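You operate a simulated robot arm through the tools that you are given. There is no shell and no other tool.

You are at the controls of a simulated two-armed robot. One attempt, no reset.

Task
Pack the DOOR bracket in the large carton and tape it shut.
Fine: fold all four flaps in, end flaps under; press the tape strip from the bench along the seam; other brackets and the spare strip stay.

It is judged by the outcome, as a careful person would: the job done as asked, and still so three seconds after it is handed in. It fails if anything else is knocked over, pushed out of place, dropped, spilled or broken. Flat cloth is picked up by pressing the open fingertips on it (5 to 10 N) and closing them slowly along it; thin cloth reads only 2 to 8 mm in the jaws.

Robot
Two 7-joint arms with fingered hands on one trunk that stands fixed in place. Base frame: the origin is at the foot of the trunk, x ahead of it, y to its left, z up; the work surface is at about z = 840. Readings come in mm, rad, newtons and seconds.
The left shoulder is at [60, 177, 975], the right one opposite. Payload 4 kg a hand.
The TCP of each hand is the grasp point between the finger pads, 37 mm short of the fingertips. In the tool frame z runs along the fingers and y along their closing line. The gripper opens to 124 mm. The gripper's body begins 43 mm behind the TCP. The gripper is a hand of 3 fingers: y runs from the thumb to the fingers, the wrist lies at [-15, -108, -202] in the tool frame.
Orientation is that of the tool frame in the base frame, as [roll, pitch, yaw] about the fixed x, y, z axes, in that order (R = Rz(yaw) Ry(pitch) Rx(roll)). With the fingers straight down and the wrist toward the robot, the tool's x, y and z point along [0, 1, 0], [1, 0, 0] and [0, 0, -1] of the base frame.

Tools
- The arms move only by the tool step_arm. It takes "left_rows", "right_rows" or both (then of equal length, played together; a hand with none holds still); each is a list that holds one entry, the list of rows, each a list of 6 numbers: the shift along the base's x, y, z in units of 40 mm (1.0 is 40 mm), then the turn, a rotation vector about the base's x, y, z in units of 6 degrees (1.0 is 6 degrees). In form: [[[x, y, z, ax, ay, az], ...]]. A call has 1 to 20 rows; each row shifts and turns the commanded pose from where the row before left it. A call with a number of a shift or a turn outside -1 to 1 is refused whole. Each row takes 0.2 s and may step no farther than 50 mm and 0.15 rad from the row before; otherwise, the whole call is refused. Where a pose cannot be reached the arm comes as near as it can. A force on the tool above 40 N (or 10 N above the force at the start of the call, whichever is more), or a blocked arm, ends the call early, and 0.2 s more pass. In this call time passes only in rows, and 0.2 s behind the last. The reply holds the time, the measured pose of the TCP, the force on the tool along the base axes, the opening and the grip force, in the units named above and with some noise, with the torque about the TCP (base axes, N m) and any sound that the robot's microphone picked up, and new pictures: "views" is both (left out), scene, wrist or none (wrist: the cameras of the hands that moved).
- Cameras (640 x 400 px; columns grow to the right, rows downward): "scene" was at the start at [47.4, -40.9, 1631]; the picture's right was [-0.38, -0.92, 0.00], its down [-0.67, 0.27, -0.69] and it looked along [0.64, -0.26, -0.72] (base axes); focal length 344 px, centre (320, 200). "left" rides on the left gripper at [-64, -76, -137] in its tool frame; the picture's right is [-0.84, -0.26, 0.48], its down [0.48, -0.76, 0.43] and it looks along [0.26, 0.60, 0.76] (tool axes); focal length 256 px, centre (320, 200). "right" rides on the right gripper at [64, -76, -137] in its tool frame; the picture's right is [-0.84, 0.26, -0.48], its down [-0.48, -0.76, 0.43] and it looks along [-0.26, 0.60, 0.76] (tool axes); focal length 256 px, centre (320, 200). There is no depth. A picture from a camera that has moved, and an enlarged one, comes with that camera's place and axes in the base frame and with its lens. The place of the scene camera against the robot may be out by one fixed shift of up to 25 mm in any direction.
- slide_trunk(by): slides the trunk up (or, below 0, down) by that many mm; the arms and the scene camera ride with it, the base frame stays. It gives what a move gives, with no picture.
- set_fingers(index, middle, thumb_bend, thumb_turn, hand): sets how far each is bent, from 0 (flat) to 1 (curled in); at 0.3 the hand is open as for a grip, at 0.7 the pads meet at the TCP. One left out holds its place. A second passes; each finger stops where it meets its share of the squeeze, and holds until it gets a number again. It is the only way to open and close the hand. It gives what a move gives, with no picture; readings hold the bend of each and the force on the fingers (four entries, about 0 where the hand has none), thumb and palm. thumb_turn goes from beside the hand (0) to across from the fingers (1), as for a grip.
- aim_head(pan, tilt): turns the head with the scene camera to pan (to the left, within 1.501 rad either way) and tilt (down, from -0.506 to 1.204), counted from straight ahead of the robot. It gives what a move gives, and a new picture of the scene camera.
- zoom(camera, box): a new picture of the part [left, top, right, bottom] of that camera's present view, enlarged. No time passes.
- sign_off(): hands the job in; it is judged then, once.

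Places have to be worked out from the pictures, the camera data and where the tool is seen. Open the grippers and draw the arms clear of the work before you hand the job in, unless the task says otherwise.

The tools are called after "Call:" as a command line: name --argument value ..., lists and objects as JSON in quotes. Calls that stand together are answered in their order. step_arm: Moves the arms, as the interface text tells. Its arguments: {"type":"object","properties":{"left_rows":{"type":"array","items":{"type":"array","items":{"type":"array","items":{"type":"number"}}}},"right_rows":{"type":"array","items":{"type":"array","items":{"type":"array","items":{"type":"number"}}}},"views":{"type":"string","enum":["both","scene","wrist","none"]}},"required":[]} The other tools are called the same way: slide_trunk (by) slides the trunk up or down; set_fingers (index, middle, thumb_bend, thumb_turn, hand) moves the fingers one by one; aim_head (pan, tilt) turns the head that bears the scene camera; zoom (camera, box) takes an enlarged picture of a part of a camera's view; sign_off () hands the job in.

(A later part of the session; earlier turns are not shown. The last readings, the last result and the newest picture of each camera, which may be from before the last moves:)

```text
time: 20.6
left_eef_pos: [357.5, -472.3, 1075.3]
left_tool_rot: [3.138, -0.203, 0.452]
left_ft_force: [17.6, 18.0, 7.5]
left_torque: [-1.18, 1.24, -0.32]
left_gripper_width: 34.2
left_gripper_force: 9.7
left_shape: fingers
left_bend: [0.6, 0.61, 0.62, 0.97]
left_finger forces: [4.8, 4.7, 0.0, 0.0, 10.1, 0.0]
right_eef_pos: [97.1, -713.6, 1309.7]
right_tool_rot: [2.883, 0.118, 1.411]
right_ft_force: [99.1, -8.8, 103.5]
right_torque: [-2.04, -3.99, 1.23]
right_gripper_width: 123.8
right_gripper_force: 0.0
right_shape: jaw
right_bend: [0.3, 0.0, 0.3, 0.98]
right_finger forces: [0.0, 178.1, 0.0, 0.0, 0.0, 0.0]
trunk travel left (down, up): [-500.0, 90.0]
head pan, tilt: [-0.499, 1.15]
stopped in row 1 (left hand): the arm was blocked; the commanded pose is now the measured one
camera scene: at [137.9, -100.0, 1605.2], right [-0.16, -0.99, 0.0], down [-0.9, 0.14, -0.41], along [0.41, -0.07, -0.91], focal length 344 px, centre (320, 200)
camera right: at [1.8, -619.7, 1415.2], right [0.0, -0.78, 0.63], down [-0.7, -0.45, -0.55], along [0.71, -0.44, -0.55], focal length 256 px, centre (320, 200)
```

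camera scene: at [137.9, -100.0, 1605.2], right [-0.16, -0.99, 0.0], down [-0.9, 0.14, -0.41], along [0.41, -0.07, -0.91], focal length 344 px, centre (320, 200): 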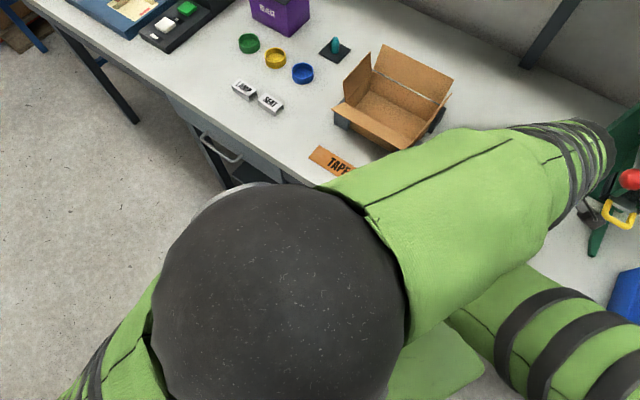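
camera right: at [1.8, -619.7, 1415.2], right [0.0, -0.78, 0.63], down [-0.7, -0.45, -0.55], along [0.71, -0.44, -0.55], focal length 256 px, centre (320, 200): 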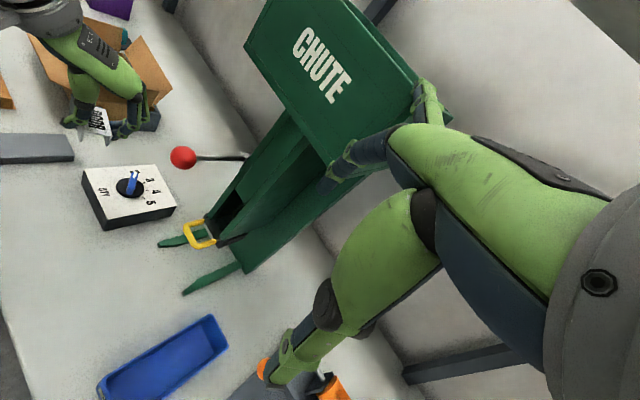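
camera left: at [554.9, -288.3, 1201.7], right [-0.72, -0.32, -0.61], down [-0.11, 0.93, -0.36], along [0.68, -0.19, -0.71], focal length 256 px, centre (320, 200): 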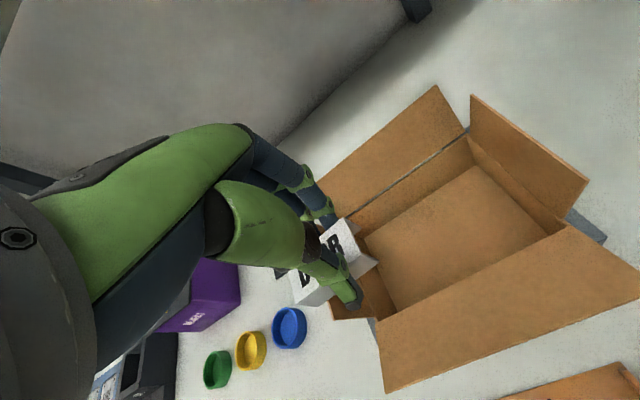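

The arms have swung right and a right finger is against the CHUTE; the body isn't settled. I make no new arm motion and let a second pass to see whether it comes to rest.

Call:
set_fingers --hand "left" --index 0.64 --middle 0.64 --thumb_bend 0.64

Call:
zoom --camera "scene" --box '[0, 0, 640, 400]'

Call:
zoom --camera "right" --box '[0, 0, 640, 400]'

Call:
zoom --camera "left" --box '[0, 0, 640, 400]'

```text
time: 21.0
left_eef_pos: [65.8, -418.3, 1071.2]
left_tool_rot: [-3.138, -0.168, 0.056]
left_ft_force: [-6.3, 1.7, -2.8]
left_torque: [-0.11, -0.49, 0.09]
left_gripper_width: 34.0
left_gripper_force: 8.2
left_shape: fingers
left_bend: [0.61, 0.62, 0.62, 0.97]
left_finger forces: [5.1, 3.1, 0.0, 0.1, 8.4, 0.0]
right_eef_pos: [-324.9, -563.1, 1270.2]
right_tool_rot: [3.005, 0.079, 1.052]
right_ft_force: [-2.2, -4.0, -6.3]
right_torque: [0.19, -0.26, 0.06]
right_gripper_width: 123.7
right_gripper_force: 0.1
right_shape: jaw
right_bend: [0.3, 0.3, 0.3, 0.98]
right_finger forces: [0.0, 0.1, 0.0, 0.1, 0.0, 0.0]
trunk travel left (down, up): [-500.0, 90.0]
head pan, tilt: [-0.499, 1.15]
stopped (left hand): the arm was blocked; the commanded pose is now the measured one
```

```text
1.00 times, centred on (320, 200) of scene (not enlarged: the box is as wide or as high as the picture)
camera zoom: at [-2.5, -88.4, 1606.0], right [-0.42, -0.91, -0.01], down [-0.82, 0.39, -0.43], along [0.39, -0.18, -0.9], focal length 344 px, centre (320, 200)
```

zoom: 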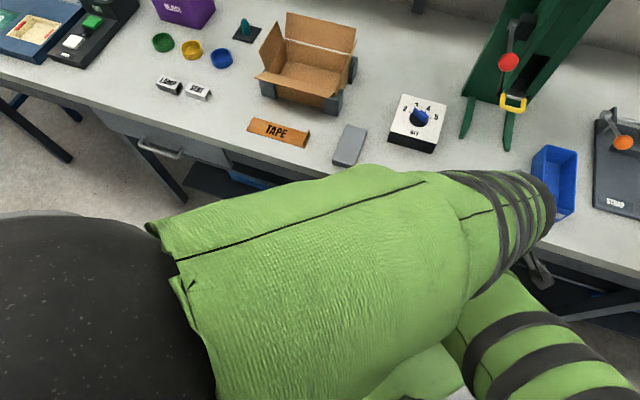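

```text
1.00 times, centred on (320, 200) of right (not enlarged: the box is as wide or as high as the picture)
camera zoom: at [-369.6, -453.0, 1390.6], right [-0.23, -0.78, 0.58], down [-0.86, -0.11, -0.5], along [0.45, -0.61, -0.65], focal length 256 px, centre (320, 200)
```

zoom: 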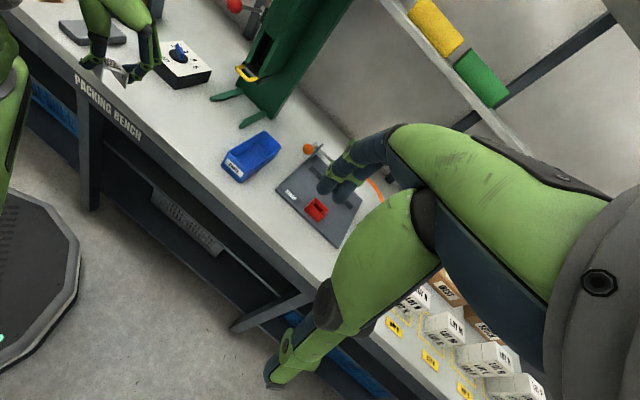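

```text
1.00 times, centred on (320, 200) of left (not enlarged: the box is as wide or as high as the picture)
camera zoom: at [-24.3, -347.1, 1196.9], right [-0.76, 0.21, -0.62], down [0.5, 0.79, -0.34], along [0.41, -0.57, -0.71], focal length 256 px, centre (320, 200)
```

zoom: 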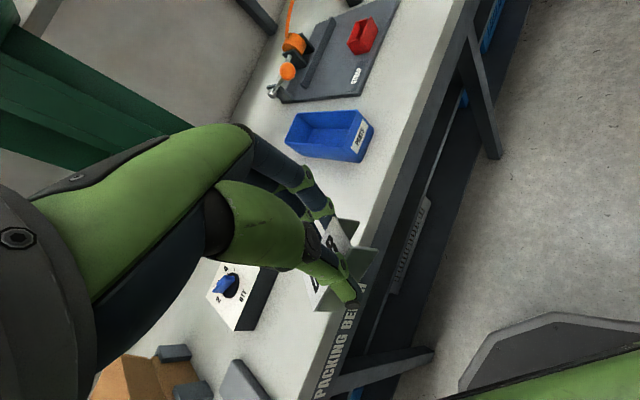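

Everything has swung away to the right of the bench, but the carton, tape, cups and other brackets look undisturbed, and DOOR is still held. I hold both arms still to let the motion die out and check the readings.

Call:
step_arm --left_rows '[[[0, 0, 0, 0, 0, 0], [0, 0, 0, 0, 0, 0]]]' --right_rows '[[[0, 0, 0, 0, 0, 0], [0, 0, 0, 0, 0, 0]]]' --views "scene"

```text
time: 21.3
left_eef_pos: [98.0, -367.8, 1098.2]
left_tool_rot: [3.1, -0.189, 0.054]
left_ft_force: [2.4, 0.4, -0.6]
left_torque: [0.03, 0.25, -0.02]
left_gripper_width: 34.0
left_gripper_force: 9.1
left_shape: fingers
left_bend: [0.61, 0.62, 0.62, 0.97]
left_finger forces: [5.0, 3.7, 0.0, 0.0, 8.8, 0.0]
right_eef_pos: [-200.2, -528.2, 1278.2]
right_tool_rot: [2.966, 0.099, 1.166]
right_ft_force: [1.1, 0.1, 0.1]
right_torque: [-0.03, 0.06, -0.01]
right_gripper_width: 123.9
right_gripper_force: 0.1
right_shape: jaw
right_bend: [0.3, 0.3, 0.3, 0.98]
right_finger forces: [0.0, 0.1, 0.0, 0.1, 0.0, 0.0]
trunk travel left (down, up): [-500.0, 90.0]
head pan, tilt: [-0.499, 1.15]
stopped in row 1 (left hand): the arm was blocked; the commanded pose is now the measured one
camera scene: at [3.6, -33.6, 1605.5], right [-0.49, -0.87, 0.0], down [-0.79, 0.45, -0.41], along [0.36, -0.2, -0.91], focal length 344 px, centre (320, 200)
```

scene: 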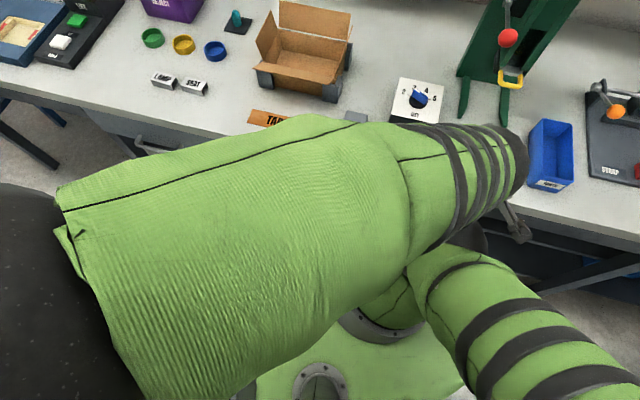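

The trunk has come back to its original place and heading. I hold once more to confirm that it is at rest before untangling the arms.

Call:
step_arm --left_rows '[[[0, 0, 0, 0, 0, 0], [0, 0, 0, 0, 0, 0]]]' --right_rows '[[[0, 0, 0, 0, 0, 0], [0, 0, 0, 0, 0, 0]]]' --views "both"

```text
time: 21.9
left_eef_pos: [87.9, -396.3, 1095.1]
left_tool_rot: [3.107, -0.178, 0.031]
left_ft_force: [-0.1, -0.6, -0.6]
left_torque: [0.01, -0.01, -0.02]
left_gripper_width: 34.0
left_gripper_force: 8.6
left_shape: fingers
left_bend: [0.61, 0.62, 0.62, 0.97]
left_finger forces: [5.0, 3.6, 0.0, 0.1, 8.6, 0.0]
right_eef_pos: [-232.8, -532.2, 1280.7]
right_tool_rot: [2.977, 0.108, 1.083]
right_ft_force: [0.7, 0.0, -0.4]
right_torque: [0.0, 0.05, -0.03]
right_gripper_width: 123.9
right_gripper_force: 0.1
right_shape: jaw
right_bend: [0.3, 0.3, 0.3, 0.98]
right_finger forces: [0.0, 0.1, 0.0, 0.1, 0.0, 0.0]
trunk travel left (down, up): [-500.0, 90.0]
head pan, tilt: [-0.499, 1.15]
camera scene: at [29.7, -39.1, 1606.5], right [-0.48, -0.88, 0.0], down [-0.8, 0.44, -0.41], along [0.36, -0.19, -0.91], focal length 344 px, centre (320, 200)
camera right: at [-285.1, -419.0, 1396.2], right [-0.21, -0.77, 0.6], down [-0.85, -0.16, -0.5], along [0.48, -0.62, -0.62], focal length 256 px, centre (320, 200)
camera left: at [-1.5, -318.3, 1216.4], right [-0.74, 0.22, -0.63], down [0.53, 0.76, -0.37], along [0.4, -0.61, -0.68], focal length 256 px, centre (320, 200)
```

scene: 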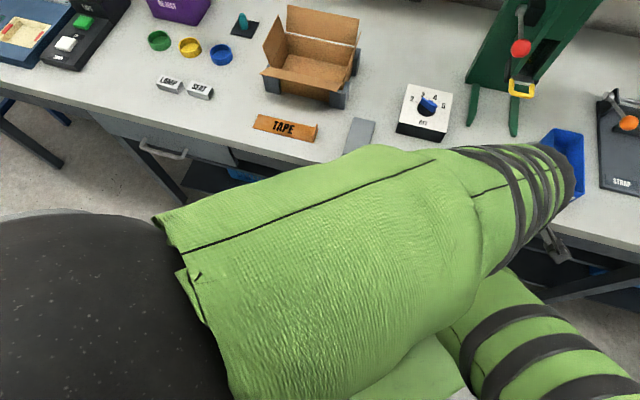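
right: 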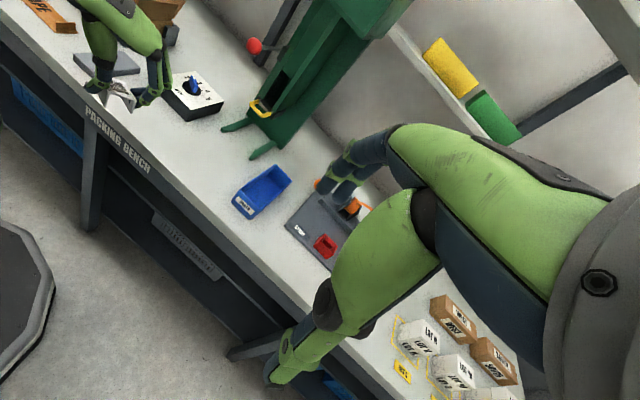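
left: 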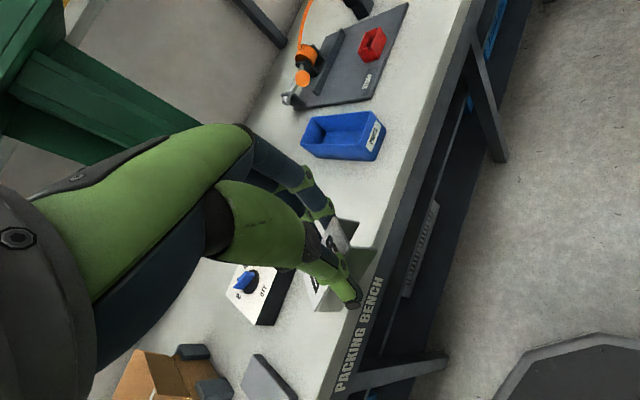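

The trunk is back at rest in its place, and both hands read only noise. The left hand is far across to the right, at (88,-396,1095) with DOOR still gripped. I bring it back forward and left in front of the bench, well away from the CHUTE.

Call:
step_arm --left_rows '[[[0.7, 0.5, 0.2, 0, 0, 0.5], [0.7, 0.5, 0.2, 0, 0, 0.5], [0.7, 0.5, 0.2, 0, 0, 0.5], [0.7, 0.5, 0.2, 0, 0, 0.5]]]' --views "scene"

```text
time: 22.9
left_eef_pos: [193.8, -313.9, 1128.4]
left_tool_rot: [3.107, -0.184, 0.233]
left_ft_force: [0.7, -0.9, 0.0]
left_torque: [-0.03, 0.02, -0.01]
left_gripper_width: 33.7
left_gripper_force: 8.9
left_shape: fingers
left_bend: [0.61, 0.62, 0.62, 0.97]
left_finger forces: [4.9, 3.5, 0.0, 0.0, 8.5, 0.0]
right_eef_pos: [-231.8, -531.9, 1281.9]
right_tool_rot: [2.977, 0.105, 1.088]
right_ft_force: [0.4, 0.4, -0.2]
right_torque: [-0.01, 0.01, 0.03]
right_gripper_width: 124.3
right_gripper_force: 0.1
right_shape: jaw
right_bend: [0.3, 0.3, 0.3, 0.98]
right_finger forces: [0.0, 0.0, 0.0, 0.1, 0.1, 0.0]
trunk travel left (down, up): [-500.0, 90.0]
head pan, tilt: [-0.499, 1.15]
camera scene: at [25.4, -38.3, 1606.5], right [-0.48, -0.88, 0.0], down [-0.8, 0.44, -0.41], along [0.36, -0.2, -0.91], focal length 344 px, centre (320, 200)
```

scene: 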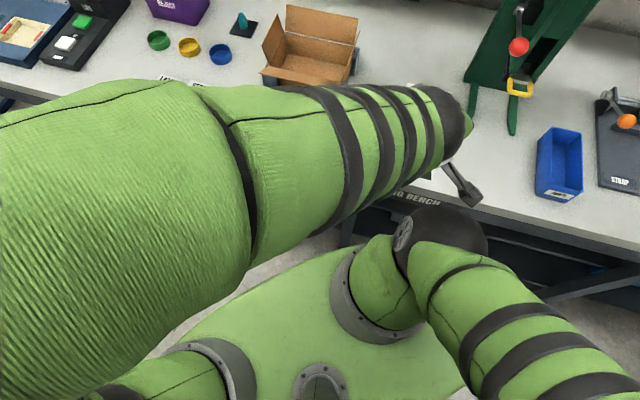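

That went cleanly with the trunk steady. I continue in the same direction.

Call:
step_arm --left_rows '[[[0.8, 0.5, 0.2, 0, 0, 0.6], [0.8, 0.5, 0.2, 0, 0, 0.6], [0.8, 0.5, 0.2, 0, 0, 0.6], [0.8, 0.5, 0.2, 0, 0, 0.6], [0.8, 0.5, 0.2, 0, 0, 0.6], [0.8, 0.5, 0.2, 0, 0, 0.6]]]' --views "scene"

```text
time: 24.3
left_eef_pos: [386.9, -196.9, 1175.8]
left_tool_rot: [3.105, -0.184, 0.611]
left_ft_force: [0.3, 0.7, 0.5]
left_torque: [-0.02, -0.03, -0.03]
left_gripper_width: 33.7
left_gripper_force: 8.3
left_shape: fingers
left_bend: [0.61, 0.62, 0.62, 0.97]
left_finger forces: [5.0, 3.4, 0.0, 0.0, 8.4, 0.0]
right_eef_pos: [-232.3, -532.1, 1281.2]
right_tool_rot: [2.978, 0.105, 1.088]
right_ft_force: [0.3, 0.0, -0.6]
right_torque: [-0.01, 0.02, 0.01]
right_gripper_width: 123.9
right_gripper_force: 0.1
right_shape: jaw
right_bend: [0.3, 0.3, 0.3, 0.98]
right_finger forces: [0.0, 0.1, 0.0, 0.0, 0.0, 0.1]
trunk travel left (down, up): [-500.0, 90.0]
head pan, tilt: [-0.499, 1.15]
camera scene: at [25.7, -38.5, 1606.5], right [-0.48, -0.88, 0.0], down [-0.8, 0.44, -0.41], along [0.36, -0.2, -0.91], focal length 344 px, centre (320, 200)
```

scene: 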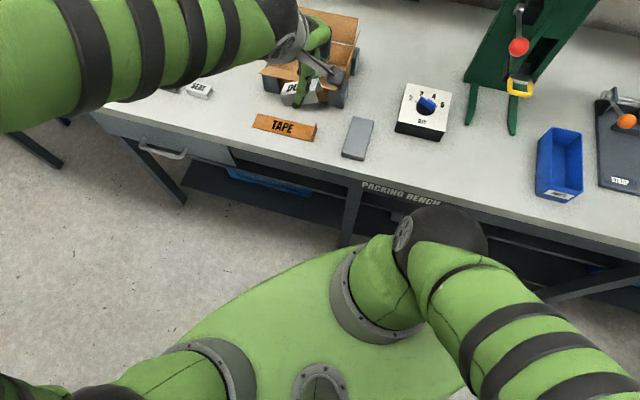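

The left hand is at (387,-197,1176) with nothing disturbed. I move it over the carton centre, about (679,-346), staying high above the flaps.

Call:
step_arm --left_rows '[[[0.91, -0.47, -0.1, 0.03, 0.03, 0.21], [0.91, -0.47, -0.1, 0.03, 0.03, 0.21], [0.91, -0.47, -0.1, 0.03, 0.03, 0.21], [0.91, -0.47, -0.1, 0.03, 0.03, 0.21], [0.91, -0.47, -0.1, 0.03, 0.03, 0.21], [0.91, -0.47, -0.1, 0.03, 0.03, 0.21], [0.91, -0.47, -0.1, 0.03, 0.03, 0.21], [0.91, -0.47, -0.1, 0.03, 0.03, 0.21]]]' --views "wrist"

Call:
aim_head --pan -0.45 --tilt 0.85

```text
time: 26.1
left_eef_pos: [676.4, -344.4, 1141.3]
left_tool_rot: [-3.137, -0.179, 0.78]
left_ft_force: [-0.2, -0.7, 0.3]
left_torque: [-0.05, 0.03, -0.01]
left_gripper_width: 33.5
left_gripper_force: 8.8
left_shape: fingers
left_bend: [0.61, 0.62, 0.62, 0.97]
left_finger forces: [4.8, 3.4, 0.0, 0.0, 8.2, 0.1]
right_eef_pos: [-230.5, -533.6, 1279.8]
right_tool_rot: [2.978, 0.104, 1.089]
right_ft_force: [0.2, 0.0, 0.5]
right_torque: [0.02, 0.03, 0.01]
right_gripper_width: 124.2
right_gripper_force: 0.1
right_shape: jaw
right_bend: [0.3, 0.3, 0.3, 0.98]
right_finger forces: [0.0, 0.0, 0.0, 0.1, 0.0, 0.0]
trunk travel left (down, up): [-500.0, 90.0]
head pan, tilt: [-0.499, 1.15]
camera left: at [560.3, -351.7, 1267.1], right [-0.71, -0.33, -0.62], down [-0.14, 0.93, -0.34], along [0.69, -0.15, -0.7], focal length 256 px, centre (320, 200)
```

left: 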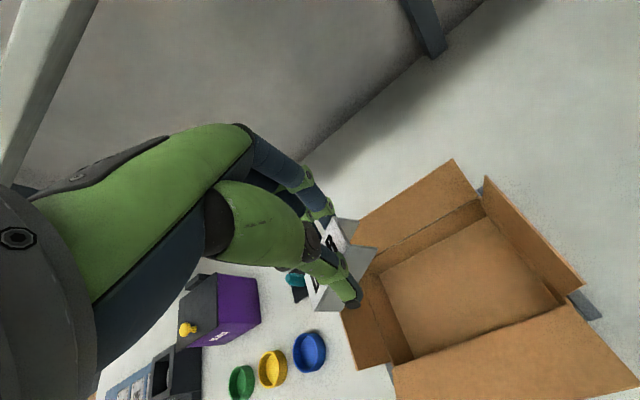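

```text
time: 26.9
left_eef_pos: [673.8, -343.7, 1143.0]
left_tool_rot: [-3.14, -0.18, 0.778]
left_ft_force: [0.2, -0.4, -0.2]
left_torque: [0.02, -0.01, 0.03]
left_gripper_width: 33.6
left_gripper_force: 8.1
left_shape: fingers
left_bend: [0.61, 0.62, 0.62, 0.97]
left_finger forces: [4.8, 3.4, 0.1, 0.1, 8.2, 0.0]
right_eef_pos: [-231.5, -533.0, 1281.5]
right_tool_rot: [2.977, 0.105, 1.086]
right_ft_force: [0.4, -0.1, 0.6]
right_torque: [0.01, 0.02, -0.03]
right_gripper_width: 124.2
right_gripper_force: 0.0
right_shape: jaw
right_bend: [0.3, 0.3, 0.3, 0.98]
right_finger forces: [0.1, 0.0, 0.0, 0.1, 0.1, 0.0]
trunk travel left (down, up): [-500.0, 90.0]
head pan, tilt: [-0.45, 0.85]
camera scene: at [43.4, -44.4, 1627.3], right [-0.44, -0.9, 0.0], down [-0.68, 0.33, -0.66], along [0.59, -0.29, -0.75], focal length 344 px, centre (320, 200)
```

scene: 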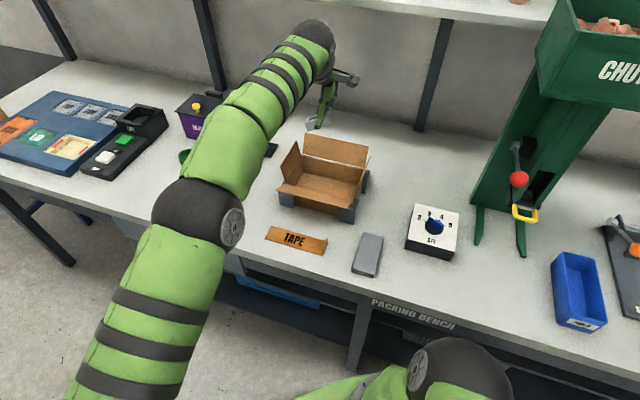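

The hand is over the carton and the scene is settled. I check the CHUTE and the carton for any displacement, and the bracket in the grip.

Call:
zoom --camera "scene" --box '[440, 0, 640, 260]'

Call:
zoom --camera "scene" --box '[250, 50, 430, 250]'

Call:
zoom --camera "left" --box '[250, 150, 410, 350]'

```text
1.54 times, centred on (540, 130) of scene
camera zoom: at [43.4, -44.4, 1627.3], right [-0.44, -0.9, 0.0], down [-0.68, 0.33, -0.66], along [0.59, -0.29, -0.75], focal length 528 px, centre (-18, 308)
```

zoom: 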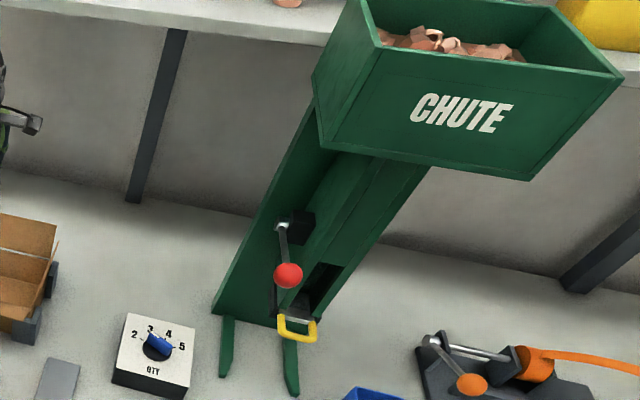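

```text
2.00 times, centred on (340, 150) of scene
camera zoom: at [43.4, -44.4, 1627.3], right [-0.44, -0.9, 0.0], down [-0.68, 0.33, -0.66], along [0.59, -0.29, -0.75], focal length 687 px, centre (280, 300)
```

zoom: 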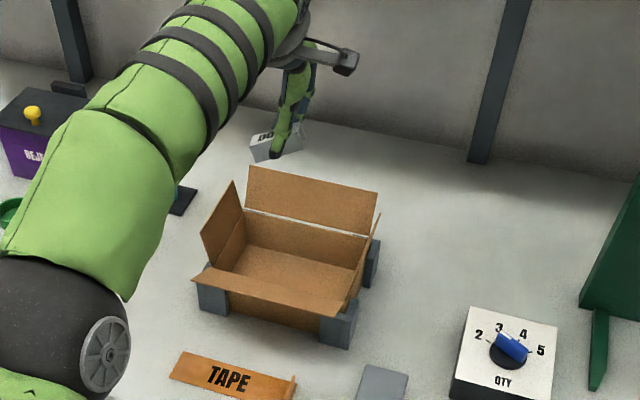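

```text
2.00 times, centred on (330, 250) of left
camera zoom: at [558.5, -351.0, 1267.8], right [-0.71, -0.33, -0.62], down [-0.14, 0.93, -0.34], along [0.69, -0.15, -0.7], focal length 512 px, centre (300, 100)
```

zoom: 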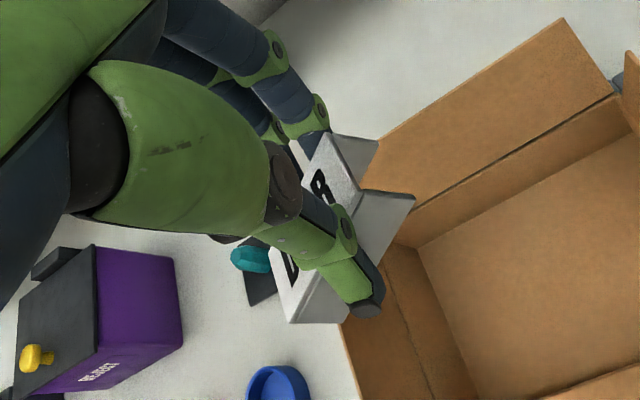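

The CHUTE is upright where it was and the carton hasn't shifted (floor centre about (675,-350)). I lower the bracket into the carton.

Call:
step_arm --left_rows '[[[0, -0.02, -0.9, 0, 0, 0], [0, -0.02, -0.9, 0, 0, 0], [0, -0.02, -0.9, 0, 0, 0], [0, -0.02, -0.9, 0, 0, 0], [0, -0.02, -0.9, 0, 0, 0], [0, -0.02, -0.7, 0, 0, 0]]]' --views "both"

```text
time: 28.3
left_eef_pos: [681.1, -349.9, 934.0]
left_tool_rot: [3.141, -0.181, 0.781]
left_ft_force: [0.0, -0.2, -0.3]
left_torque: [0.03, 0.02, -0.01]
left_gripper_width: 33.4
left_gripper_force: 8.3
left_shape: fingers
left_bend: [0.61, 0.62, 0.62, 0.97]
left_finger forces: [4.7, 3.4, 0.0, 0.0, 8.0, 0.1]
right_eef_pos: [-232.4, -532.2, 1280.6]
right_tool_rot: [2.978, 0.105, 1.088]
right_ft_force: [-0.2, 0.1, 0.5]
right_torque: [-0.02, -0.02, -0.01]
right_gripper_width: 124.1
right_gripper_force: 0.1
right_shape: jaw
right_bend: [0.3, 0.3, 0.3, 0.98]
right_finger forces: [0.0, 0.0, 0.0, 0.1, 0.0, 0.1]
trunk travel left (down, up): [-500.0, 90.0]
head pan, tilt: [-0.45, 0.85]
camera scene: at [43.5, -44.6, 1627.4], right [-0.44, -0.9, 0.0], down [-0.68, 0.33, -0.66], along [0.59, -0.29, -0.75], focal length 344 px, centre (320, 200)
camera left: at [565.4, -357.3, 1058.0], right [-0.7, -0.34, -0.62], down [-0.14, 0.93, -0.34], along [0.7, -0.15, -0.7], focal length 256 px, centre (320, 200)
```

scene: 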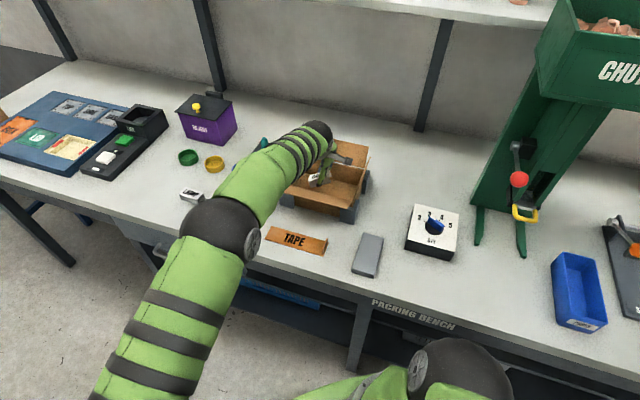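
left: 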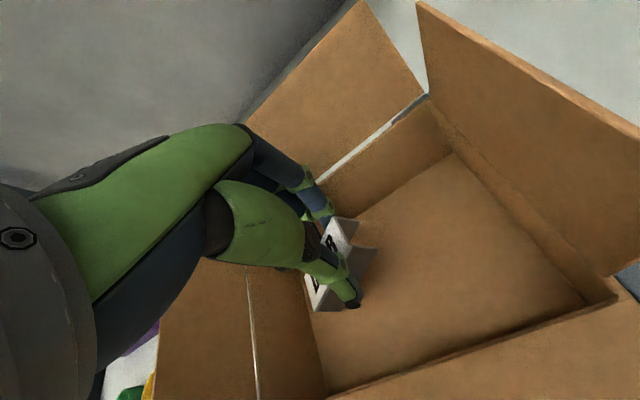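

Inside the carton with clearance all round. I go down the last stretch slowly, watching the contact force.

Call:
step_arm --left_rows '[[[-0.05, 0, -0.4, 0, 0, 0], [-0.05, 0, -0.25, 0, 0, 0], [0, 0, -0.2, 0, 0, 0], [0, 0, -0.1, 0, 0, 0]]]' --views "wrist"

```text
time: 29.3
left_eef_pos: [673.7, -351.3, 894.6]
left_tool_rot: [-3.139, -0.179, 0.781]
left_ft_force: [-5.9, 3.3, 1.7]
left_torque: [-0.06, -0.13, -0.02]
left_gripper_width: 33.8
left_gripper_force: 14.3
left_shape: fingers
left_bend: [0.61, 0.63, 0.62, 0.96]
left_finger forces: [4.5, 12.7, 0.0, 0.0, 11.2, 0.0]
right_eef_pos: [-233.0, -532.3, 1279.9]
right_tool_rot: [2.976, 0.105, 1.087]
right_ft_force: [0.2, -0.2, 0.7]
right_torque: [-0.02, -0.01, 0.02]
right_gripper_width: 124.1
right_gripper_force: 0.0
right_shape: jaw
right_bend: [0.3, 0.3, 0.3, 0.98]
right_finger forces: [0.0, 0.1, 0.1, 0.0, 0.1, 0.1]
trunk travel left (down, up): [-500.0, 90.0]
head pan, tilt: [-0.45, 0.85]
camera left: at [558.0, -357.5, 1020.5], right [-0.71, -0.34, -0.62], down [-0.14, 0.93, -0.34], along [0.69, -0.15, -0.7], focal length 256 px, centre (320, 200)
```

left: 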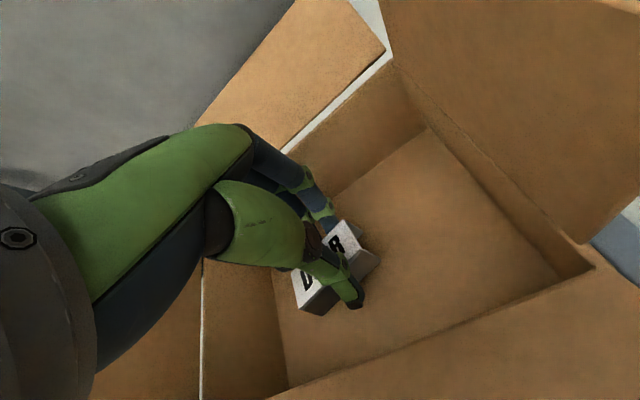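

The grip readings changed at z=895, so the bracket has met the carton floor. I open the fingers just enough to let it go inside the carton.

Call:
set_fingers --hand "left" --index 0.5 --middle 0.5 --thumb_bend 0.5

Call:
zoom --camera "left" --box '[200, 100, 440, 350]'

```text
time: 30.3
left_eef_pos: [673.7, -349.5, 896.0]
left_tool_rot: [-3.14, -0.18, 0.779]
left_ft_force: [-13.4, 11.4, -3.0]
left_torque: [-0.02, -0.03, -0.02]
left_gripper_width: 61.8
left_gripper_force: 9.0
left_shape: fingers
left_bend: [0.5, 0.63, 0.5, 0.97]
left_finger forces: [0.0, 18.7, 0.0, 0.1, 0.0, 0.0]
right_eef_pos: [-234.0, -531.4, 1281.0]
right_tool_rot: [2.977, 0.105, 1.088]
right_ft_force: [-0.7, 0.1, 0.0]
right_torque: [0.03, -0.01, -0.02]
right_gripper_width: 124.0
right_gripper_force: 0.1
right_shape: jaw
right_bend: [0.3, 0.3, 0.3, 0.98]
right_finger forces: [0.1, 0.0, 0.0, 0.1, 0.0, 0.1]
trunk travel left (down, up): [-500.0, 90.0]
head pan, tilt: [-0.45, 0.85]
```

```text
1.60 times, centred on (320, 225) of left
camera zoom: at [558.2, -357.3, 1020.5], right [-0.71, -0.34, -0.62], down [-0.14, 0.93, -0.34], along [0.69, -0.15, -0.7], focal length 410 px, centre (320, 160)
```

zoom: 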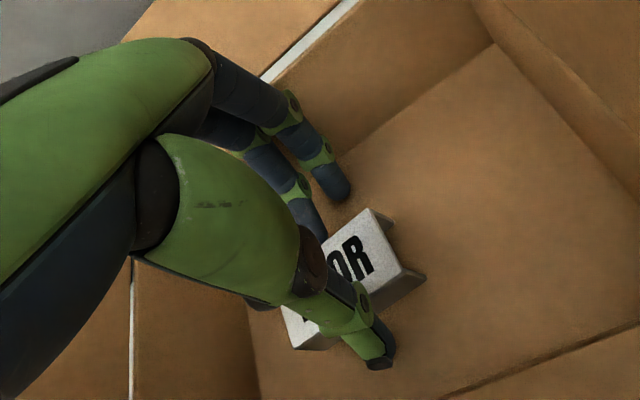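

DOOR lies on the carton floor, but the middle finger's back is pressing on the rear wall (19 N) and can't open. I shift the hand a little toward the front to relieve it.

Call:
step_arm --left_rows '[[[-0.08, 0.08, 0, 0, 0, 0], [-0.08, 0.08, 0, 0, 0, 0]]]' --views "wrist"

```text
time: 30.9
left_eef_pos: [669.6, -344.1, 897.0]
left_tool_rot: [3.139, -0.179, 0.779]
left_ft_force: [-5.3, 6.0, -2.5]
left_torque: [0.0, 0.05, 0.04]
left_gripper_width: 62.2
left_gripper_force: 3.9
left_shape: fingers
left_bend: [0.5, 0.54, 0.5, 0.97]
left_finger forces: [0.0, 7.6, 0.0, 0.0, 0.0, 0.0]
right_eef_pos: [-233.5, -531.7, 1279.9]
right_tool_rot: [2.976, 0.105, 1.087]
right_ft_force: [-0.2, 0.6, 0.3]
right_torque: [-0.01, -0.02, 0.0]
right_gripper_width: 123.9
right_gripper_force: 0.0
right_shape: jaw
right_bend: [0.3, 0.3, 0.3, 0.98]
right_finger forces: [0.0, 0.0, 0.0, 0.0, 0.1, 0.0]
trunk travel left (down, up): [-500.0, 90.0]
head pan, tilt: [-0.45, 0.85]
camera left: at [552.7, -350.8, 1022.8], right [-0.7, -0.34, -0.63], down [-0.14, 0.93, -0.34], along [0.7, -0.15, -0.7], focal length 256 px, centre (320, 200)
```

left: 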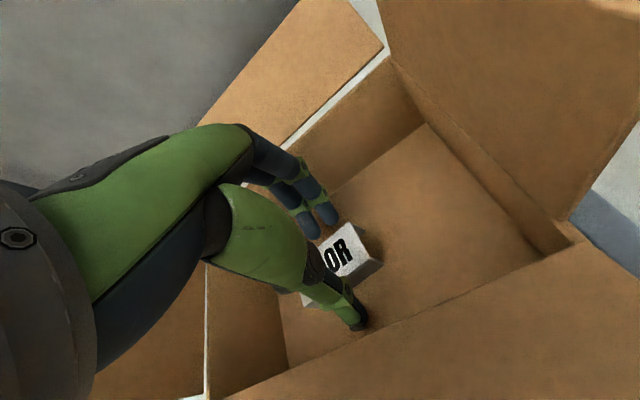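

Call:
step_arm --left_rows '[[[-0.08, 0.08, 0.05, 0, 0, 0], [-0.06, 0.06, 0.1, 0, 0, 0], [0, 0, 0.3, 0, 0, 0]]]' --views "wrist"

```text
time: 31.7
left_eef_pos: [662.0, -339.4, 914.0]
left_tool_rot: [3.14, -0.181, 0.779]
left_ft_force: [-0.6, 0.4, 0.2]
left_torque: [-0.01, 0.02, -0.01]
left_gripper_width: 62.2
left_gripper_force: 0.0
left_shape: fingers
left_bend: [0.5, 0.5, 0.5, 0.97]
left_finger forces: [0.0, 0.0, 0.0, 0.0, 0.0, 0.0]
right_eef_pos: [-233.2, -533.6, 1280.3]
right_tool_rot: [2.978, 0.105, 1.088]
right_ft_force: [0.0, -0.5, 0.2]
right_torque: [-0.03, -0.04, 0.0]
right_gripper_width: 124.1
right_gripper_force: 0.2
right_shape: jaw
right_bend: [0.3, 0.3, 0.3, 0.98]
right_finger forces: [0.0, 0.0, 0.0, 0.1, 0.0, 0.0]
trunk travel left (down, up): [-500.0, 90.0]
head pan, tilt: [-0.45, 0.85]
camera left: at [546.8, -346.2, 1039.5], right [-0.7, -0.34, -0.62], down [-0.14, 0.93, -0.34], along [0.7, -0.15, -0.7], focal length 256 px, centre (320, 200)
```

left: 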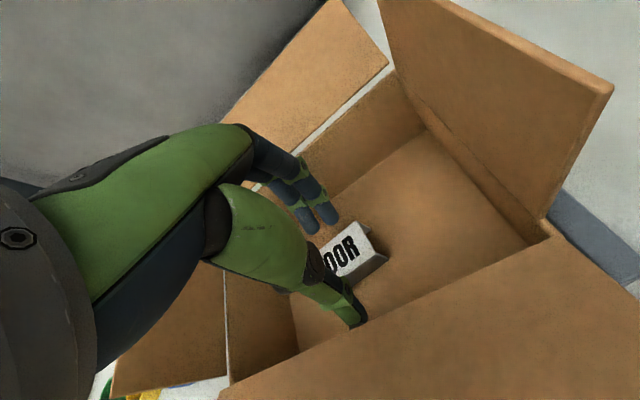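

All clear, with no forces; DOOR sits on the carton floor. I raise the left hand straight up out of the carton.

Call:
step_arm --left_rows '[[[0, 0, 0.7, 0, 0, 0], [0, 0, 0.9, 0, 0, 0], [0, 0, 0.9, 0, 0, 0], [0, 0, 0.9, 0, 0, 0], [0, 0, 0.9, 0, 0, 0]]]' --views "both"

```text
time: 32.9
left_eef_pos: [661.9, -338.9, 1087.5]
left_tool_rot: [-3.141, -0.179, 0.78]
left_ft_force: [-1.6, 1.1, -0.3]
left_torque: [0.02, 0.01, -0.01]
left_gripper_width: 61.7
left_gripper_force: 0.0
left_shape: fingers
left_bend: [0.5, 0.5, 0.5, 0.97]
left_finger forces: [0.0, 0.0, 0.0, 0.0, 0.0, 0.1]
right_eef_pos: [-232.0, -532.7, 1280.3]
right_tool_rot: [2.976, 0.105, 1.087]
right_ft_force: [-0.2, -0.1, 0.1]
right_torque: [-0.06, 0.0, 0.01]
right_gripper_width: 123.9
right_gripper_force: 0.0
right_shape: jaw
right_bend: [0.3, 0.3, 0.3, 0.98]
right_finger forces: [0.1, 0.0, 0.1, 0.0, 0.0, 0.0]
trunk travel left (down, up): [-500.0, 90.0]
head pan, tilt: [-0.45, 0.85]
camera scene: at [43.0, -44.1, 1627.3], right [-0.44, -0.9, 0.0], down [-0.68, 0.33, -0.66], along [0.59, -0.29, -0.75], focal length 344 px, centre (320, 200)
camera left: at [545.9, -345.4, 1211.6], right [-0.71, -0.34, -0.62], down [-0.14, 0.93, -0.34], along [0.69, -0.15, -0.7], focal length 256 px, centre (320, 200)
```

scene: 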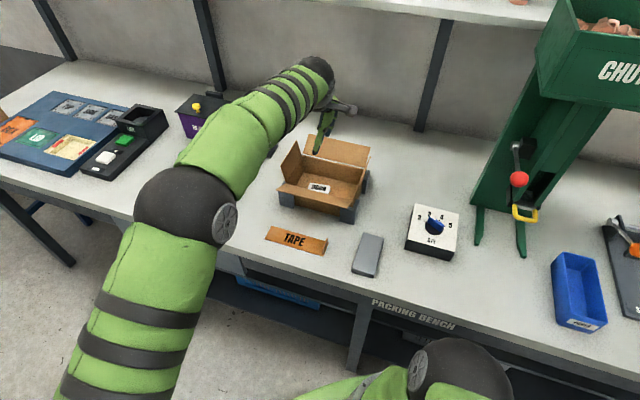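
left: 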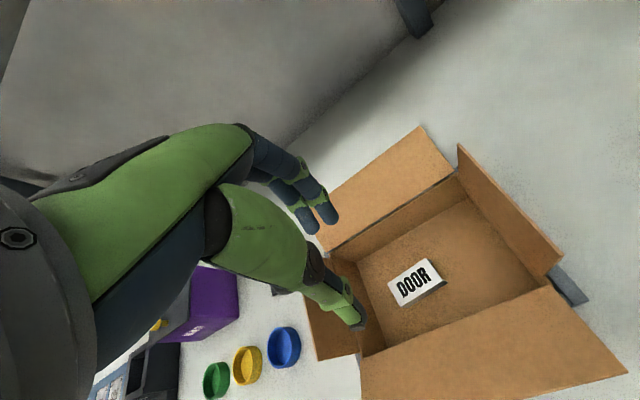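

DOOR is flat inside the carton. For better reach over the flaps I raise the trunk 80 mm; both hands are in free space.

Call:
slide_trunk --by 80

Call:
set_fingers --hand "left" --index 0.68 --middle 0.68 --thumb_bend 0.68

Call:
set_fingers --hand "right" --index 0.68 --middle 0.68 --thumb_bend 0.68

```text
time: 34.1
left_eef_pos: [662.3, -339.1, 1165.2]
left_tool_rot: [3.14, -0.18, 0.781]
left_ft_force: [0.2, 0.5, 0.6]
left_torque: [0.03, 0.01, -0.01]
left_gripper_width: 61.9
left_gripper_force: 0.1
left_shape: fingers
left_bend: [0.5, 0.5, 0.5, 0.97]
left_finger forces: [0.0, 0.0, 0.0, 0.0, 0.0, 0.0]
right_eef_pos: [-232.2, -532.6, 1359.3]
right_tool_rot: [2.979, 0.106, 1.087]
right_ft_force: [-0.4, -0.3, 0.3]
right_torque: [0.03, 0.01, 0.0]
right_gripper_width: 124.0
right_gripper_force: 0.0
right_shape: jaw
right_bend: [0.3, 0.3, 0.3, 0.98]
right_finger forces: [0.0, 0.0, 0.0, 0.0, 0.1, 0.0]
trunk travel left (down, up): [-580.0, 10.0]
head pan, tilt: [-0.45, 0.85]
```

```text
time: 35.1
left_eef_pos: [662.7, -338.9, 1165.7]
left_tool_rot: [-3.141, -0.178, 0.779]
left_ft_force: [0.0, -0.6, -0.2]
left_torque: [0.01, 0.03, 0.01]
left_gripper_width: 7.2
left_gripper_force: 0.0
left_shape: fingers
left_bend: [0.68, 0.68, 0.68, 0.97]
left_finger forces: [0.0, 0.0, 0.1, 0.0, 0.0, 0.0]
right_eef_pos: [-231.9, -533.0, 1361.8]
right_tool_rot: [2.978, 0.105, 1.087]
right_ft_force: [-0.4, -0.1, 0.5]
right_torque: [0.01, 0.0, -0.01]
right_gripper_width: 124.1
right_gripper_force: 0.1
right_shape: jaw
right_bend: [0.3, 0.3, 0.3, 0.98]
right_finger forces: [0.1, 0.0, 0.1, 0.0, 0.0, 0.0]
trunk travel left (down, up): [-580.0, 10.0]
head pan, tilt: [-0.45, 0.85]
```

```text
time: 36.1
left_eef_pos: [661.7, -339.0, 1165.9]
left_tool_rot: [-3.141, -0.18, 0.781]
left_ft_force: [-1.7, 0.1, 0.3]
left_torque: [0.02, -0.01, -0.02]
left_gripper_width: 7.0
left_gripper_force: 0.0
left_shape: fingers
left_bend: [0.68, 0.68, 0.68, 0.97]
left_finger forces: [0.0, 0.1, 0.2, 0.0, 0.0, 0.0]
right_eef_pos: [-231.8, -532.4, 1360.7]
right_tool_rot: [2.979, 0.104, 1.087]
right_ft_force: [-0.1, -1.0, 0.8]
right_torque: [-0.03, -0.02, -0.01]
right_gripper_width: 7.1
right_gripper_force: 0.1
right_shape: fingers
right_bend: [0.68, 0.68, 0.68, 0.98]
right_finger forces: [0.1, 0.0, 0.1, 0.0, 0.0, 0.0]
trunk travel left (down, up): [-580.0, 10.0]
head pan, tilt: [-0.45, 0.85]
```

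Now I bring the left hand, fingers closed, over and just outside the carton's left end flap, straightening the tilt.

Call:
step_arm --left_rows '[[[0.56, 0.44, -0.2, -0.405, 0.405, 0], [0.56, 0.44, -0.2, -0.405, 0.405, 0], [0.56, 0.44, -0.5, -0.405, 0.405, 0], [0.56, 0.44, -0.8, 0, 0, 0], [0.56, 0.44, -0.8, 0, 0, 0]]]' --views "both"

```text
time: 37.3
left_eef_pos: [772.8, -250.6, 1066.9]
left_tool_rot: [3.139, 0.002, 0.777]
left_ft_force: [-0.2, -0.1, 0.9]
left_torque: [-0.01, 0.0, 0.0]
left_gripper_width: 6.9
left_gripper_force: 0.2
left_shape: fingers
left_bend: [0.68, 0.68, 0.68, 0.98]
left_finger forces: [0.0, 0.2, 0.0, 0.0, 0.0, 0.1]
right_eef_pos: [-231.3, -533.3, 1360.7]
right_tool_rot: [2.979, 0.104, 1.088]
right_ft_force: [-0.1, 0.7, 0.2]
right_torque: [-0.01, 0.0, -0.02]
right_gripper_width: 7.1
right_gripper_force: 0.1
right_shape: fingers
right_bend: [0.68, 0.68, 0.68, 0.98]
right_finger forces: [0.1, 0.1, 0.0, 0.0, 0.1, 0.0]
trunk travel left (down, up): [-580.0, 10.0]
head pan, tilt: [-0.45, 0.85]
camera scene: at [44.7, -44.0, 1707.4], right [-0.44, -0.9, 0.0], down [-0.68, 0.33, -0.66], along [0.59, -0.29, -0.75], focal length 344 px, centre (320, 200)
camera left: at [675.0, -240.9, 1204.3], right [-0.78, -0.41, -0.48], down [-0.19, 0.88, -0.44], along [0.6, -0.25, -0.76], focal length 256 px, centre (320, 200)
```

scene: 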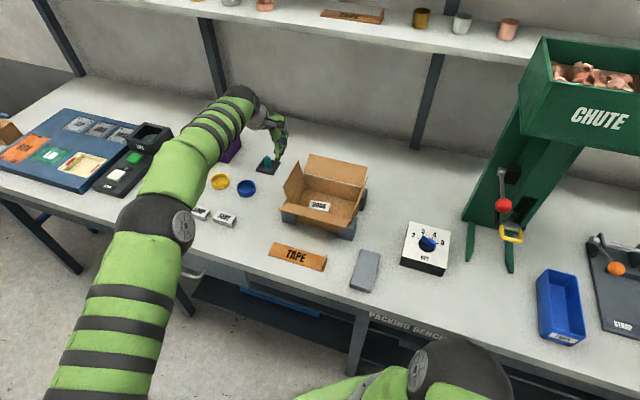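
left: 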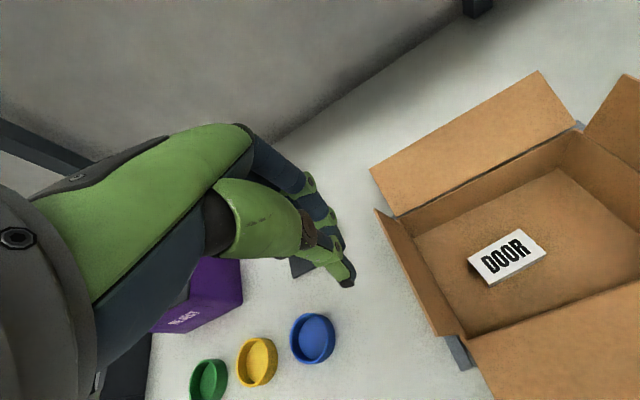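

The left end flap leans slightly out (top near z=975). I lower the fingertips outside it and sweep inward to push it past upright.

Call:
step_arm --left_rows '[[[0, 0, -0.95, 0, 0, 0], [0, 0, -0.95, 0, 0, 0], [-0.4, -0.4, 0, 0, 0, 0], [-0.4, -0.4, 0, 0, 0, 0], [-0.4, -0.4, 0, 0, 0, 0]]]' --views "both"

```text
time: 38.5
left_eef_pos: [726.2, -298.0, 992.8]
left_tool_rot: [3.141, -0.001, 0.78]
left_ft_force: [0.2, -0.9, 0.3]
left_torque: [0.0, -0.05, -0.02]
left_gripper_width: 6.9
left_gripper_force: 0.0
left_shape: fingers
left_bend: [0.68, 0.68, 0.68, 0.98]
left_finger forces: [0.1, 0.0, 0.1, 0.1, 0.0, 0.0]
right_eef_pos: [-233.2, -532.5, 1359.9]
right_tool_rot: [2.976, 0.106, 1.087]
right_ft_force: [0.3, -0.9, -0.7]
right_torque: [0.02, 0.0, -0.03]
right_gripper_width: 6.9
right_gripper_force: 0.1
right_shape: fingers
right_bend: [0.68, 0.68, 0.68, 0.98]
right_finger forces: [0.0, 0.0, 0.0, 0.0, 0.1, 0.0]
trunk travel left (down, up): [-580.0, 10.0]
head pan, tilt: [-0.45, 0.85]
camera scene: at [42.8, -44.8, 1707.4], right [-0.44, -0.9, 0.0], down [-0.68, 0.33, -0.66], along [0.59, -0.29, -0.75], focal length 344 px, centre (320, 200)
camera left: at [626.7, -289.0, 1130.3], right [-0.78, -0.41, -0.48], down [-0.19, 0.88, -0.44], along [0.6, -0.25, -0.76], focal length 256 px, centre (320, 200)
```

scene: 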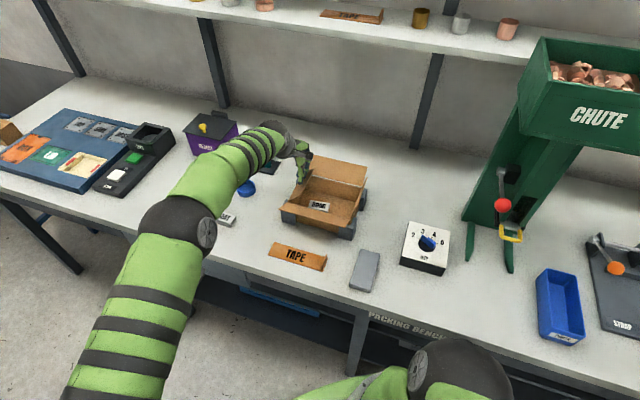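
left: 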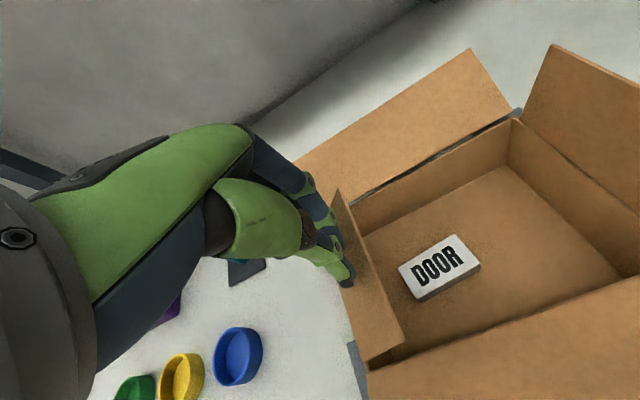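

The flap is coming inward with almost no force. I carry it on over and press it down.

Call:
step_arm --left_rows '[[[-0.35, -0.35, 0, 0, 0, 0], [-0.3, -0.3, -0.3, 0, 0, 0], [-0.2, -0.2, -0.4, 0, 0, 0]]]' --views "both"

```text
time: 39.3
left_eef_pos: [691.8, -331.2, 960.9]
left_tool_rot: [3.141, -0.001, 0.781]
left_ft_force: [0.1, 0.5, -0.5]
left_torque: [0.0, -0.03, 0.02]
left_gripper_width: 7.0
left_gripper_force: 0.1
left_shape: fingers
left_bend: [0.68, 0.68, 0.68, 0.98]
left_finger forces: [0.0, 0.1, 0.0, 0.1, 0.0, 0.0]
right_eef_pos: [-233.1, -533.6, 1360.1]
right_tool_rot: [2.979, 0.104, 1.087]
right_ft_force: [-1.1, 0.3, 0.0]
right_torque: [0.0, 0.0, 0.01]
right_gripper_width: 6.7
right_gripper_force: 0.0
right_shape: fingers
right_bend: [0.68, 0.68, 0.68, 0.98]
right_finger forces: [0.0, 0.0, 0.0, 0.1, 0.0, 0.0]
trunk travel left (down, up): [-580.0, 10.0]
head pan, tilt: [-0.45, 0.85]
camera scene: at [43.2, -44.7, 1707.4], right [-0.44, -0.9, 0.0], down [-0.68, 0.33, -0.66], along [0.59, -0.29, -0.75], focal length 344 px, centre (320, 200)
camera left: at [593.2, -322.2, 1100.0], right [-0.78, -0.41, -0.48], down [-0.19, 0.88, -0.43], along [0.6, -0.25, -0.76], focal length 256 px, centre (320, 200)
```

scene: 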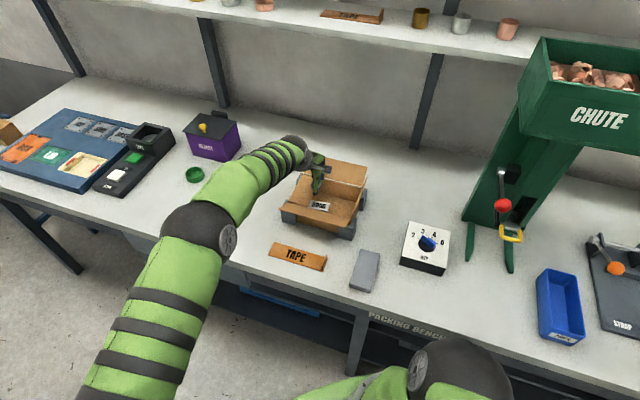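
left: 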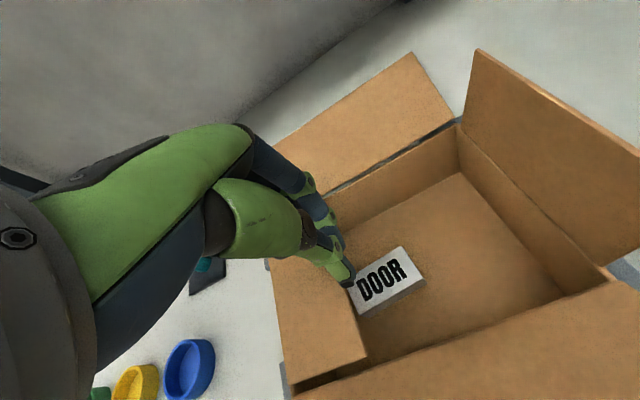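

Call:
zoom --camera "left" --box '[230, 180, 470, 400]'

Call:
zoom --camera "scene" --box '[260, 120, 400, 260]'

```text
1.82 times, centred on (350, 290) of left
camera zoom: at [593.2, -322.2, 1100.0], right [-0.78, -0.41, -0.48], down [-0.19, 0.88, -0.43], along [0.6, -0.25, -0.76], focal length 465 px, centre (266, 36)
```

zoom: 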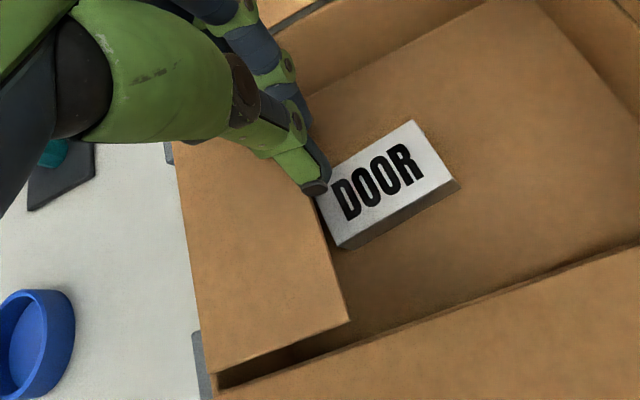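

```text
2.86 times, centred on (330, 190) of scene
camera zoom: at [43.2, -44.7, 1707.4], right [-0.44, -0.9, 0.0], down [-0.68, 0.33, -0.66], along [0.59, -0.29, -0.75], focal length 982 px, centre (291, 229)
```

zoom: 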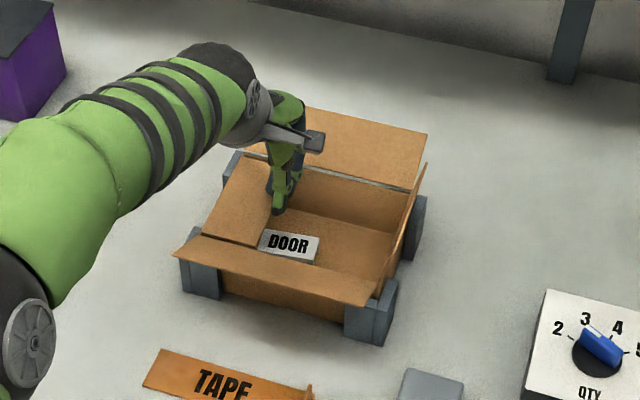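

The left end flap is folded in nearly level. I lift the hand straight up to see whether it stays.

Call:
step_arm --left_rows '[[[0, 0, 0.5, 0, 0, 0], [0, 0, 0.9, 0, 0, 0], [0, 0, 0.9, 0, 0, 0]]]' --views "wrist"

Call:
zoom --camera "scene" --box '[260, 120, 400, 260]'

```text
time: 40.1
left_eef_pos: [691.2, -332.3, 1055.4]
left_tool_rot: [3.14, 0.0, 0.781]
left_ft_force: [-0.5, 0.0, 0.3]
left_torque: [-0.02, -0.02, 0.0]
left_gripper_width: 7.0
left_gripper_force: 0.1
left_shape: fingers
left_bend: [0.68, 0.68, 0.68, 0.98]
left_finger forces: [0.1, 0.0, 0.1, 0.0, 0.0, 0.0]
right_eef_pos: [-232.8, -532.1, 1359.7]
right_tool_rot: [2.978, 0.104, 1.087]
right_ft_force: [-0.1, -0.1, 0.1]
right_torque: [0.01, 0.02, 0.0]
right_gripper_width: 7.2
right_gripper_force: 0.0
right_shape: fingers
right_bend: [0.68, 0.68, 0.68, 0.98]
right_finger forces: [0.0, 0.1, 0.0, 0.1, 0.0, 0.0]
trunk travel left (down, up): [-580.0, 10.0]
head pan, tilt: [-0.45, 0.85]
camera left: at [591.3, -321.4, 1193.9], right [-0.78, -0.41, -0.48], down [-0.19, 0.88, -0.44], along [0.6, -0.25, -0.76], focal length 256 px, centre (320, 200)
```

left: 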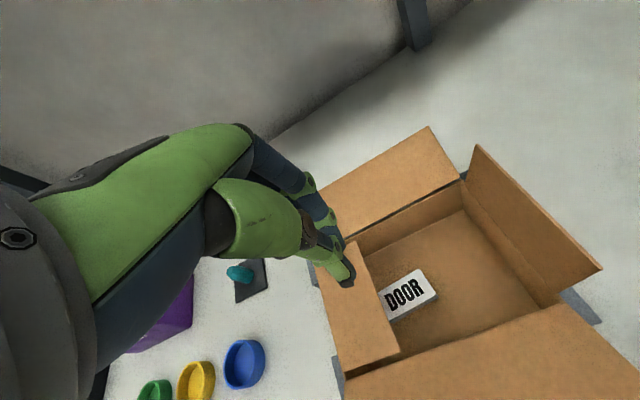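

```text
2.86 times, centred on (330, 190) of scene
camera zoom: at [42.8, -44.1, 1707.3], right [-0.44, -0.9, 0.0], down [-0.68, 0.33, -0.66], along [0.59, -0.29, -0.75], focal length 982 px, centre (291, 229)
```

zoom: 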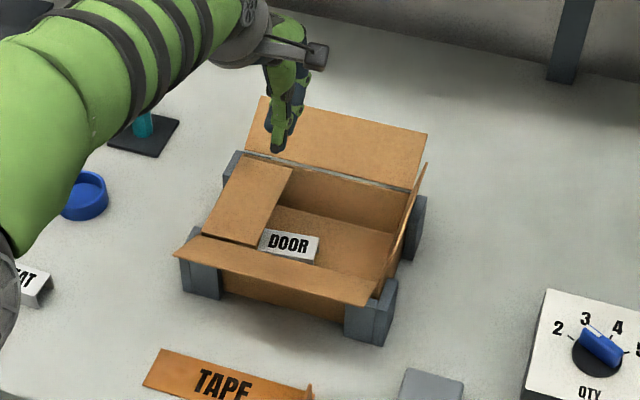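

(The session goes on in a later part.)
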